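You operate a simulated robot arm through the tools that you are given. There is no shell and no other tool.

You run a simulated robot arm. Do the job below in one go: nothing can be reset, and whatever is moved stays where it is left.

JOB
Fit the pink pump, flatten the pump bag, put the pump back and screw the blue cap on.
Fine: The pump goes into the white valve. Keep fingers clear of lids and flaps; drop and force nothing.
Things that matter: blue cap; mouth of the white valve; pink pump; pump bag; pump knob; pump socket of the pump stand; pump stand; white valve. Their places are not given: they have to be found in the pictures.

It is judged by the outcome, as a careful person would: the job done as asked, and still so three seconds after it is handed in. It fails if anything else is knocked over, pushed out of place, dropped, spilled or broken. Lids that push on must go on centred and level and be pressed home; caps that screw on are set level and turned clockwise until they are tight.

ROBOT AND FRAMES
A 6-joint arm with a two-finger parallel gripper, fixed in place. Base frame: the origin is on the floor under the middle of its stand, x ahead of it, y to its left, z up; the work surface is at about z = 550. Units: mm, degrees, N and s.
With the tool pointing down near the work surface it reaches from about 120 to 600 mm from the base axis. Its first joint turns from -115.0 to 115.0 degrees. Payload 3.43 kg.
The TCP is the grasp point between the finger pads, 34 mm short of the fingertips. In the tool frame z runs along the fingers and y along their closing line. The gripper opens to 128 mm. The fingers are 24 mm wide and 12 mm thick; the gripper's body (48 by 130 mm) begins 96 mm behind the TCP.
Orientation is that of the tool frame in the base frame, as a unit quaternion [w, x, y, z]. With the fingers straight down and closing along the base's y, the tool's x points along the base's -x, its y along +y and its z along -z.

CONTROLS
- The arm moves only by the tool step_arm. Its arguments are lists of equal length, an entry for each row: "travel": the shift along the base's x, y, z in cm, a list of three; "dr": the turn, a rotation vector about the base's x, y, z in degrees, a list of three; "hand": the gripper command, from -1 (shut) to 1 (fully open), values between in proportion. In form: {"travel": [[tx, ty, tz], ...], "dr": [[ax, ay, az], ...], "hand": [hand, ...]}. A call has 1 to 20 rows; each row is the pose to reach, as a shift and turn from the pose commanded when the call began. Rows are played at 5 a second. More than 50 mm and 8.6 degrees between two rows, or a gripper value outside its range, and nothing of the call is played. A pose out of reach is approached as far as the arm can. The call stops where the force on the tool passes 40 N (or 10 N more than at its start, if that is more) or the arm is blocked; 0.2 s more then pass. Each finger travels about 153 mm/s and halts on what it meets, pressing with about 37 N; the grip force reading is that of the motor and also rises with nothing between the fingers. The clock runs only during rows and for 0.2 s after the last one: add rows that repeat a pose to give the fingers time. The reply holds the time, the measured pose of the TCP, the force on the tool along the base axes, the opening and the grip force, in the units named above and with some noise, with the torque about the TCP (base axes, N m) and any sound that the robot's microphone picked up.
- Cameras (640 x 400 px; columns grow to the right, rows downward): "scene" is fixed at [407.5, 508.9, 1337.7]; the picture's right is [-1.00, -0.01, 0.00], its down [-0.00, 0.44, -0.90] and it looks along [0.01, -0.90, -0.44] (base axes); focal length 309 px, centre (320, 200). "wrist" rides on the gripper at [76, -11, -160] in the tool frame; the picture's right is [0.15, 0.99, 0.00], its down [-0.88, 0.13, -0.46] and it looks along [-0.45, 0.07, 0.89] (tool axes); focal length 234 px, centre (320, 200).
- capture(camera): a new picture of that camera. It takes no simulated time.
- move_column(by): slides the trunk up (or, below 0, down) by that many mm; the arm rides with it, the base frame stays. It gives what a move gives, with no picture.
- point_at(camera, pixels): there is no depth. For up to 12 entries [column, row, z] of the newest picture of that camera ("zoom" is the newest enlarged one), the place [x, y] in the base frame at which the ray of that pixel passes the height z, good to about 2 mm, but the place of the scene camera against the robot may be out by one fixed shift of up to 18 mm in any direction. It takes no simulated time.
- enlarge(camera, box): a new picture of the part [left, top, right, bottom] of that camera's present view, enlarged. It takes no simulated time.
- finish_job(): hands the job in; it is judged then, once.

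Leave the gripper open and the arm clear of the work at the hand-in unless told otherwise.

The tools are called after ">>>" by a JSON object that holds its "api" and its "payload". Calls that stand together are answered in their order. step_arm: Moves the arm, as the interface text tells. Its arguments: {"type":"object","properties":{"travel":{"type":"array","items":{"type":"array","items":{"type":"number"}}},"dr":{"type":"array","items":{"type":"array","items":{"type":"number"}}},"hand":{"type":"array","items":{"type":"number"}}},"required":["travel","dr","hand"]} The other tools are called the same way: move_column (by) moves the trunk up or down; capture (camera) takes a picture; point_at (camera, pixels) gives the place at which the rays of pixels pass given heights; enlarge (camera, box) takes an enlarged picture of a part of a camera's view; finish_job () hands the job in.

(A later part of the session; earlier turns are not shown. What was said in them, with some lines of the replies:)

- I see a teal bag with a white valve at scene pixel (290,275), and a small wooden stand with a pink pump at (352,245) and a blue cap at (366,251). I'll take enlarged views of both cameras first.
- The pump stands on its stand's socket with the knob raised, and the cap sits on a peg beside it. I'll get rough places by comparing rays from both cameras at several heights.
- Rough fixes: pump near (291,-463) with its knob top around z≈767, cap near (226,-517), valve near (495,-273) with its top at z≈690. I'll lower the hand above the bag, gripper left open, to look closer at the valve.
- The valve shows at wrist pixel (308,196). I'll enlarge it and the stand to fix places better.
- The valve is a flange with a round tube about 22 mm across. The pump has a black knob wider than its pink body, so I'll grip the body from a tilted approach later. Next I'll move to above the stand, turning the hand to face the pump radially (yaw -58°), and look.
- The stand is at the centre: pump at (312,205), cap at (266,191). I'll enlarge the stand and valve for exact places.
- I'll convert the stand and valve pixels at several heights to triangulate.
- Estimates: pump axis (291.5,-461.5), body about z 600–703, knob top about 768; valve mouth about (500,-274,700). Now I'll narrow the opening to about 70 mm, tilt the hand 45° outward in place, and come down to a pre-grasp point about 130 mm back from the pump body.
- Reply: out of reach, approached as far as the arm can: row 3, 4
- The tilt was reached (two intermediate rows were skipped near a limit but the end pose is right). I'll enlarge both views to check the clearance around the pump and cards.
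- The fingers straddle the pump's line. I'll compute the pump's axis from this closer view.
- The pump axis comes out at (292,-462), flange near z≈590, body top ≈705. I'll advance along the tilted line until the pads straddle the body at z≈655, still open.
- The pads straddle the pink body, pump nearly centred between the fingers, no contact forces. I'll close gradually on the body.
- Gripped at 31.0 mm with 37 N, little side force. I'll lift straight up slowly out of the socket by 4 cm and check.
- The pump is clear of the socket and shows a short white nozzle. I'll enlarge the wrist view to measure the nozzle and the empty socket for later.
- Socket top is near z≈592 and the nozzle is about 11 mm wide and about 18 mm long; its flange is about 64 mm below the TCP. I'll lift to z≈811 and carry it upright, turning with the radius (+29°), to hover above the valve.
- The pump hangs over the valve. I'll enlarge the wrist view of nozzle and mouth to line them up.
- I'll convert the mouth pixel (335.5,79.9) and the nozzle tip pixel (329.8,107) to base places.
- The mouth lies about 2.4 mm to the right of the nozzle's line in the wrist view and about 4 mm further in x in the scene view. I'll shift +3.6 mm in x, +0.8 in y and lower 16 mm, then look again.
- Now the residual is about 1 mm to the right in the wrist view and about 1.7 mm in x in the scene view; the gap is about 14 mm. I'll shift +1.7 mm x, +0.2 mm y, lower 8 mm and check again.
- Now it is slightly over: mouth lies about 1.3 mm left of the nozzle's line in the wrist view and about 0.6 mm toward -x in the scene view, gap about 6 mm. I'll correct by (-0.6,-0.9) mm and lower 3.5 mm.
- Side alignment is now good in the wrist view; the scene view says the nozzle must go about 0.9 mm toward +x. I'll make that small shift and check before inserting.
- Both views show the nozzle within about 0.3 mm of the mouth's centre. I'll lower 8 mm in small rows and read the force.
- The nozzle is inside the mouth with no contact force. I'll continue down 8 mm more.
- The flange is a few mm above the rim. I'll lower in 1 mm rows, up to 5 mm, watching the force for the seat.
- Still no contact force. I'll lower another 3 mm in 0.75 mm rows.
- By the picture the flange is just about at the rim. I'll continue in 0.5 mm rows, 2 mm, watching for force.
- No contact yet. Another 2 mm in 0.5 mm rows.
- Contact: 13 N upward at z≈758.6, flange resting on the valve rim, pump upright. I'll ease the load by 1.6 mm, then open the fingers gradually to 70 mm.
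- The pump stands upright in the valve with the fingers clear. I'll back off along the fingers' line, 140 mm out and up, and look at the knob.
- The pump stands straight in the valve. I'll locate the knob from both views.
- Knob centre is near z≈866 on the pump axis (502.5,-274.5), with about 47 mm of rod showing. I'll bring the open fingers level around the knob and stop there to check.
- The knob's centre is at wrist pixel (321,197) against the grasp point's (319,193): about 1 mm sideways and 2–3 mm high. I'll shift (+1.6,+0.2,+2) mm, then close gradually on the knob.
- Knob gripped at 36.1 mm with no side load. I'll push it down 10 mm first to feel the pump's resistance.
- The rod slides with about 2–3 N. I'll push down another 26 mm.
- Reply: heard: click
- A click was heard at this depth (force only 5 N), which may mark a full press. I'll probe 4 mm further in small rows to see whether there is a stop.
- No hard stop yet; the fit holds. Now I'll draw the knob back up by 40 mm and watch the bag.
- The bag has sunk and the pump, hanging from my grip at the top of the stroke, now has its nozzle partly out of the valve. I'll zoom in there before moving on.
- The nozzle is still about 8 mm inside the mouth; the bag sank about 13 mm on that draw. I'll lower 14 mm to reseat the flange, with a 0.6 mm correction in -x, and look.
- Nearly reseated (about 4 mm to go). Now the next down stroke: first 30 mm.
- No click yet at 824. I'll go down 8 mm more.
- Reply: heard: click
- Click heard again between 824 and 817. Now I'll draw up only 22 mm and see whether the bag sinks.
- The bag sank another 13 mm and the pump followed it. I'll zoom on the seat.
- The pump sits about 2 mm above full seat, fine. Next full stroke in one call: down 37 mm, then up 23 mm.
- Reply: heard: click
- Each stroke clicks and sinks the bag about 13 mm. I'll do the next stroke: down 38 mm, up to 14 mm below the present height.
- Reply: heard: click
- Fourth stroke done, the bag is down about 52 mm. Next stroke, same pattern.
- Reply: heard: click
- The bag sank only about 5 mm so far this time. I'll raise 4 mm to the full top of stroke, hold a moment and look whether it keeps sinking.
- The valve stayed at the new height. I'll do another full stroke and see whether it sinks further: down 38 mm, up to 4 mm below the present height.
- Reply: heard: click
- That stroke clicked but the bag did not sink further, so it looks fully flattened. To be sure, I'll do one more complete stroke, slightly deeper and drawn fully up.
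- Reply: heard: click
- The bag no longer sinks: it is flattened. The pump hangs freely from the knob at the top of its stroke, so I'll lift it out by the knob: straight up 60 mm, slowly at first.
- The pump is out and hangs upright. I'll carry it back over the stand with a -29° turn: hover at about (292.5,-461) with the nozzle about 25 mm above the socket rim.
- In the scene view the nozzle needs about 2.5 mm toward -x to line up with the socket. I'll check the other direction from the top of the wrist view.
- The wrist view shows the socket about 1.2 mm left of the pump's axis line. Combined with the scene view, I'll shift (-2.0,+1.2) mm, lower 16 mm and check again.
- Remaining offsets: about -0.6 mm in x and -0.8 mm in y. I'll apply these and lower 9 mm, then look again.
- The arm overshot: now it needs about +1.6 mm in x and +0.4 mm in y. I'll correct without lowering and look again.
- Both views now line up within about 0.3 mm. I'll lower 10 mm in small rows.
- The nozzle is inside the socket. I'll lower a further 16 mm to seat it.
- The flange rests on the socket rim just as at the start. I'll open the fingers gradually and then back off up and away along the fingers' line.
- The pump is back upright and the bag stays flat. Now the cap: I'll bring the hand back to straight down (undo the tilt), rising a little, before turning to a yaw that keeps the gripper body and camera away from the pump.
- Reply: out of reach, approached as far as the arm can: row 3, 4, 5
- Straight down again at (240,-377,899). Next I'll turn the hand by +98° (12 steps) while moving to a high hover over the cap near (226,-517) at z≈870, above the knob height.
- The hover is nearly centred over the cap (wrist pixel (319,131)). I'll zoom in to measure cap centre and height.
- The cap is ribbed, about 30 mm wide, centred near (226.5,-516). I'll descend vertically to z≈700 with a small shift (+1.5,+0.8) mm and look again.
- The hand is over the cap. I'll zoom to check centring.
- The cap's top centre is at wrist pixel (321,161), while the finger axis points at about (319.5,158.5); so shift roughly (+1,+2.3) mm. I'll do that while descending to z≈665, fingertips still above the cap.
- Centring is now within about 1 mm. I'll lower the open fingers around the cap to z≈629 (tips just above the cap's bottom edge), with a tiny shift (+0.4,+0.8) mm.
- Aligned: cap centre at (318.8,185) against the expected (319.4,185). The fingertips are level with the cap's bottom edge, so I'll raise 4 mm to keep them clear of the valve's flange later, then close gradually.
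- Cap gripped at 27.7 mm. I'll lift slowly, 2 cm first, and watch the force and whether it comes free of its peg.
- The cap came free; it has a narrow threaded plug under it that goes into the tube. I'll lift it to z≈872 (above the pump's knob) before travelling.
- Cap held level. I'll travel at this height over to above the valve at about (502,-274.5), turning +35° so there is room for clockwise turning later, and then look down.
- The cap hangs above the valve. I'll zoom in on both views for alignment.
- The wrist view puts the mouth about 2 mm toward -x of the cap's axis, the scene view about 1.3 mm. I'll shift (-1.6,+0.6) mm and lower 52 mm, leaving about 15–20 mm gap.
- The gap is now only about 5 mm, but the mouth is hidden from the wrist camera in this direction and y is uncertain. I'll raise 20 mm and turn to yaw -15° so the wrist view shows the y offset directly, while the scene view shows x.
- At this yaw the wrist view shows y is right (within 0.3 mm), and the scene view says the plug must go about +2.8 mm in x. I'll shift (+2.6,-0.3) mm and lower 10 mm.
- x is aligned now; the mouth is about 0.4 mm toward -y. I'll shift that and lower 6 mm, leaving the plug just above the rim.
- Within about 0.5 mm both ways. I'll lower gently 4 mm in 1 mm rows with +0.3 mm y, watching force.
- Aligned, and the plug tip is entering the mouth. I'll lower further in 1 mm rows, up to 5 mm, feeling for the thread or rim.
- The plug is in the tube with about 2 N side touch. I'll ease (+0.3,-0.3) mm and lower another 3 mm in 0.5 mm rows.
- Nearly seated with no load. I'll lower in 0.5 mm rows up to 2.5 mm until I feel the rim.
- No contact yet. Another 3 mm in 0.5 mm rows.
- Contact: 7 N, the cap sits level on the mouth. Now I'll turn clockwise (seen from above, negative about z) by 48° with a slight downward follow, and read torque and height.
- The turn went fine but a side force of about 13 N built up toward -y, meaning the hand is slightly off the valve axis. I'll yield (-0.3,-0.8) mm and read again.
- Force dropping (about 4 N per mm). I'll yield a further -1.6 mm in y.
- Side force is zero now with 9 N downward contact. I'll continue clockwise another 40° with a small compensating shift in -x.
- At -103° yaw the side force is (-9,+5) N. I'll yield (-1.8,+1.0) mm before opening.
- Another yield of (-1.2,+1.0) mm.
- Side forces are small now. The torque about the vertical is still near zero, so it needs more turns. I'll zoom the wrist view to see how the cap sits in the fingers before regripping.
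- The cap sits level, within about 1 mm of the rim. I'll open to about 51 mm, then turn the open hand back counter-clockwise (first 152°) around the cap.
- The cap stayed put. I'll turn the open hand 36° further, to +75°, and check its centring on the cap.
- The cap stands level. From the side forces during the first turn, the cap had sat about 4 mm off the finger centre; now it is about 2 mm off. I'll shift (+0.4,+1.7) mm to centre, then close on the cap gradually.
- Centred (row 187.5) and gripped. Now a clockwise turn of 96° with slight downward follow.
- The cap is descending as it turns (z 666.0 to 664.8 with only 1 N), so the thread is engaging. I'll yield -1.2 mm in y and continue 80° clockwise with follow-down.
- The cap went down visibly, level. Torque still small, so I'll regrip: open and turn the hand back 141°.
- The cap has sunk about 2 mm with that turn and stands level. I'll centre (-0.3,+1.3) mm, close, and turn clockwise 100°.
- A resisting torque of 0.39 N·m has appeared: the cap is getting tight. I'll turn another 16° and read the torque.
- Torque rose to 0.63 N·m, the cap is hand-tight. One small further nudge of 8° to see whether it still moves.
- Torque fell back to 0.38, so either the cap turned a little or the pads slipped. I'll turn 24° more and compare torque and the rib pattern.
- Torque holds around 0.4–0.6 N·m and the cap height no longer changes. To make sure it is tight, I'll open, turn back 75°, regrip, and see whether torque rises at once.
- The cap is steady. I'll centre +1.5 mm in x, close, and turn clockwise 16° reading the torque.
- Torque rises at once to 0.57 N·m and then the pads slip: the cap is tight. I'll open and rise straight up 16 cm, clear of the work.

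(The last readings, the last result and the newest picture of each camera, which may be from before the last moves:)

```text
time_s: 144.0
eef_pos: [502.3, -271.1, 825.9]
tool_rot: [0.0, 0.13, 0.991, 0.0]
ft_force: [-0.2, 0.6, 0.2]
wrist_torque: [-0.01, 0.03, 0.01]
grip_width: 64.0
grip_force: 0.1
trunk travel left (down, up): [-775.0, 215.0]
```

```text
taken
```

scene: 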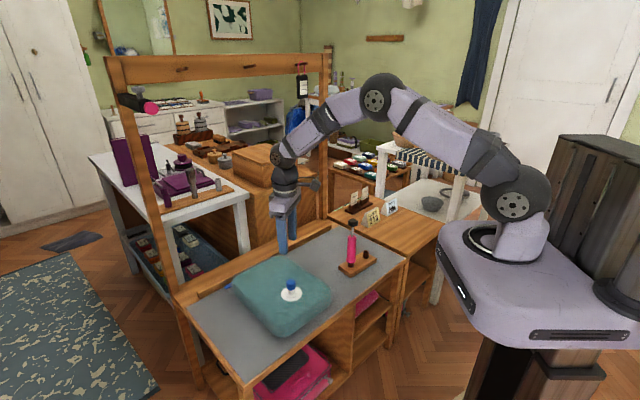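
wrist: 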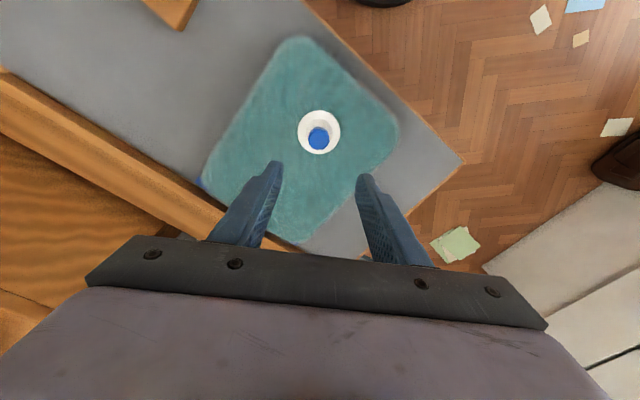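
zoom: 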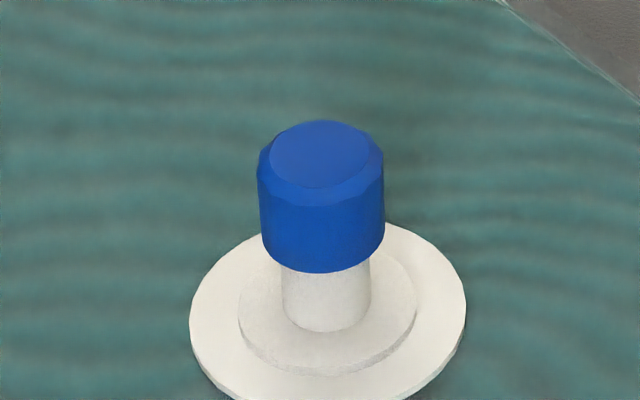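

The cap is on level and the pump stands in its socket. I'll check the stand closely, and move the arm up and back to its starting place with the gripper open.

>>> {"api": "enlarge", "payload": {"camera": "scene", "box": [325, 210, 389, 280]}}

>>> {"api": "enlarge", "payload": {"camera": "scene", "box": [170, 210, 350, 340]}}

>>> {"api": "step_arm", "payload": {"travel": [[-0.5, 0.2, 4.0], [-2.0, 0.7, 8.0], [-4.0, 1.5, 12.0], [-6.0, 2.5, 16.0], [-8.0, 3.5, 20.0], [-10.0, 4.0, 24.0], [-11.0, 4.5, 28.0], [-12.0, 4.5, 31.0], [-12.0, 4.5, 31.0]], "dr": [[0, 0, 0], [0, 0, 0], [0, 0, 0], [0, 0, 0], [0, 0, 0], [0, 0, 0], [0, 0, 0], [0, 0, 0], [0, 0, 0]], "hand": [0.0, 0.0, 0.2, 0.4, 0.6, 0.8, 1.0, 1.0, 1.0]}}

>>> {"api": "capture", "payload": {"camera": "scene"}}

>>> {"api": "capture", "payload": {"camera": "wrist"}}

```text
5.71 times, centred on (357, 245) of scene
```

zoom: 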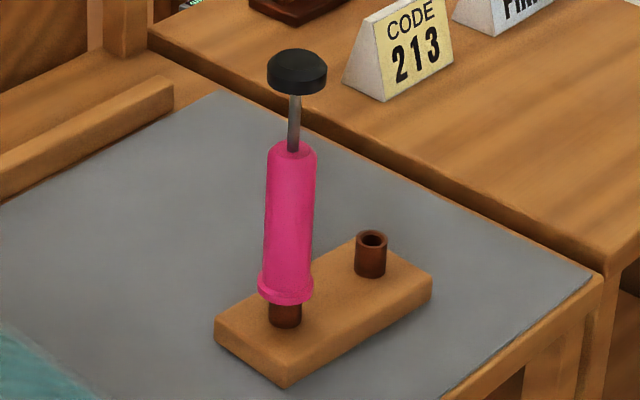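

```text
3.08 times, centred on (260, 275) of scene
```

zoom: 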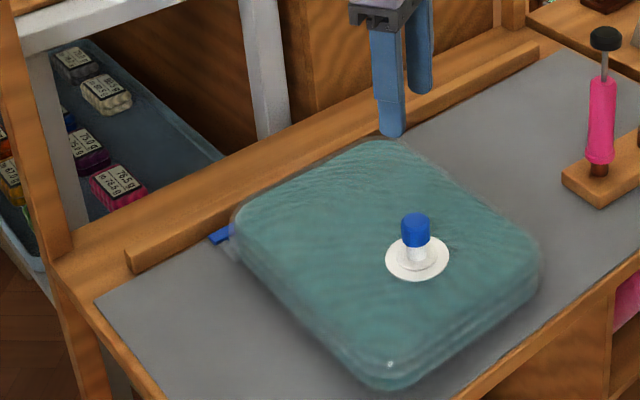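

```text
time_s: 146.0
eef_pos: [386.5, -227.9, 1134.4]
tool_rot: [0.0, 0.13, 0.991, 0.0]
ft_force: [0.7, 1.0, -0.8]
wrist_torque: [-0.02, 0.03, 0.0]
grip_width: 128.0
grip_force: 0.1
trunk travel left (down, up): [-775.0, 215.0]
```

```text
taken
```

scene: 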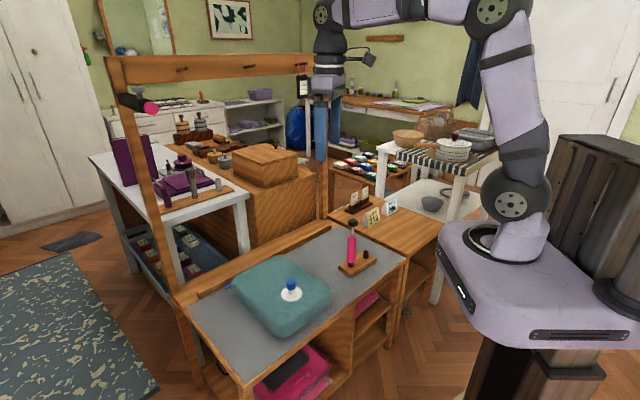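

```text
taken
```

wrist: 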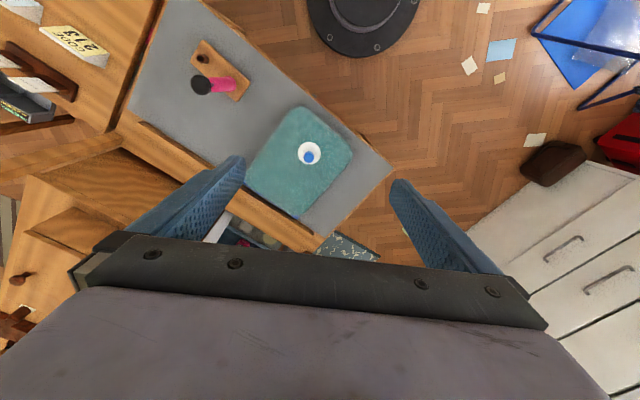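

Everything is in place. The pump stands upright in its socket, the bag stays flat, and the blue cap is on the white valve, level and tight. Nothing else looks moved in the pictures. The arm is clear with the gripper open, so I'll hand in the job.

>>> {"api": "finish_job", "payload": {}}

```text
The job is handed in.
```

The job is done and handed in; I haven't had the judge's result back.

- **Pump bag:** I fitted the pink pump into the white valve and gave it seven strokes. The bag sank by about 70 mm, nearly all of it in the first five strokes. The last two strokes made no difference, so I took it as fully flattened. It is still roughly 50–60 mm thick.
- **Pink pump:** it is back in its socket, seated as it was at the start, with the knob up. During the first stroke the bag sank faster than I followed. The nozzle came partly out of the valve, and I reseated it before the next stroke.
- **Blue cap:** it is on the valve, level, and turned clockwise until tight. When I regripped to check, it resisted at once with about 0.55 N·m and the finger pads slipped. During the first turn the cap was off-centre in the grip, and the side force briefly reached about 13 N. I eased that off before going on.

In the last pictures nothing else had moved or fallen. I left the arm clear of the work with the gripper open.
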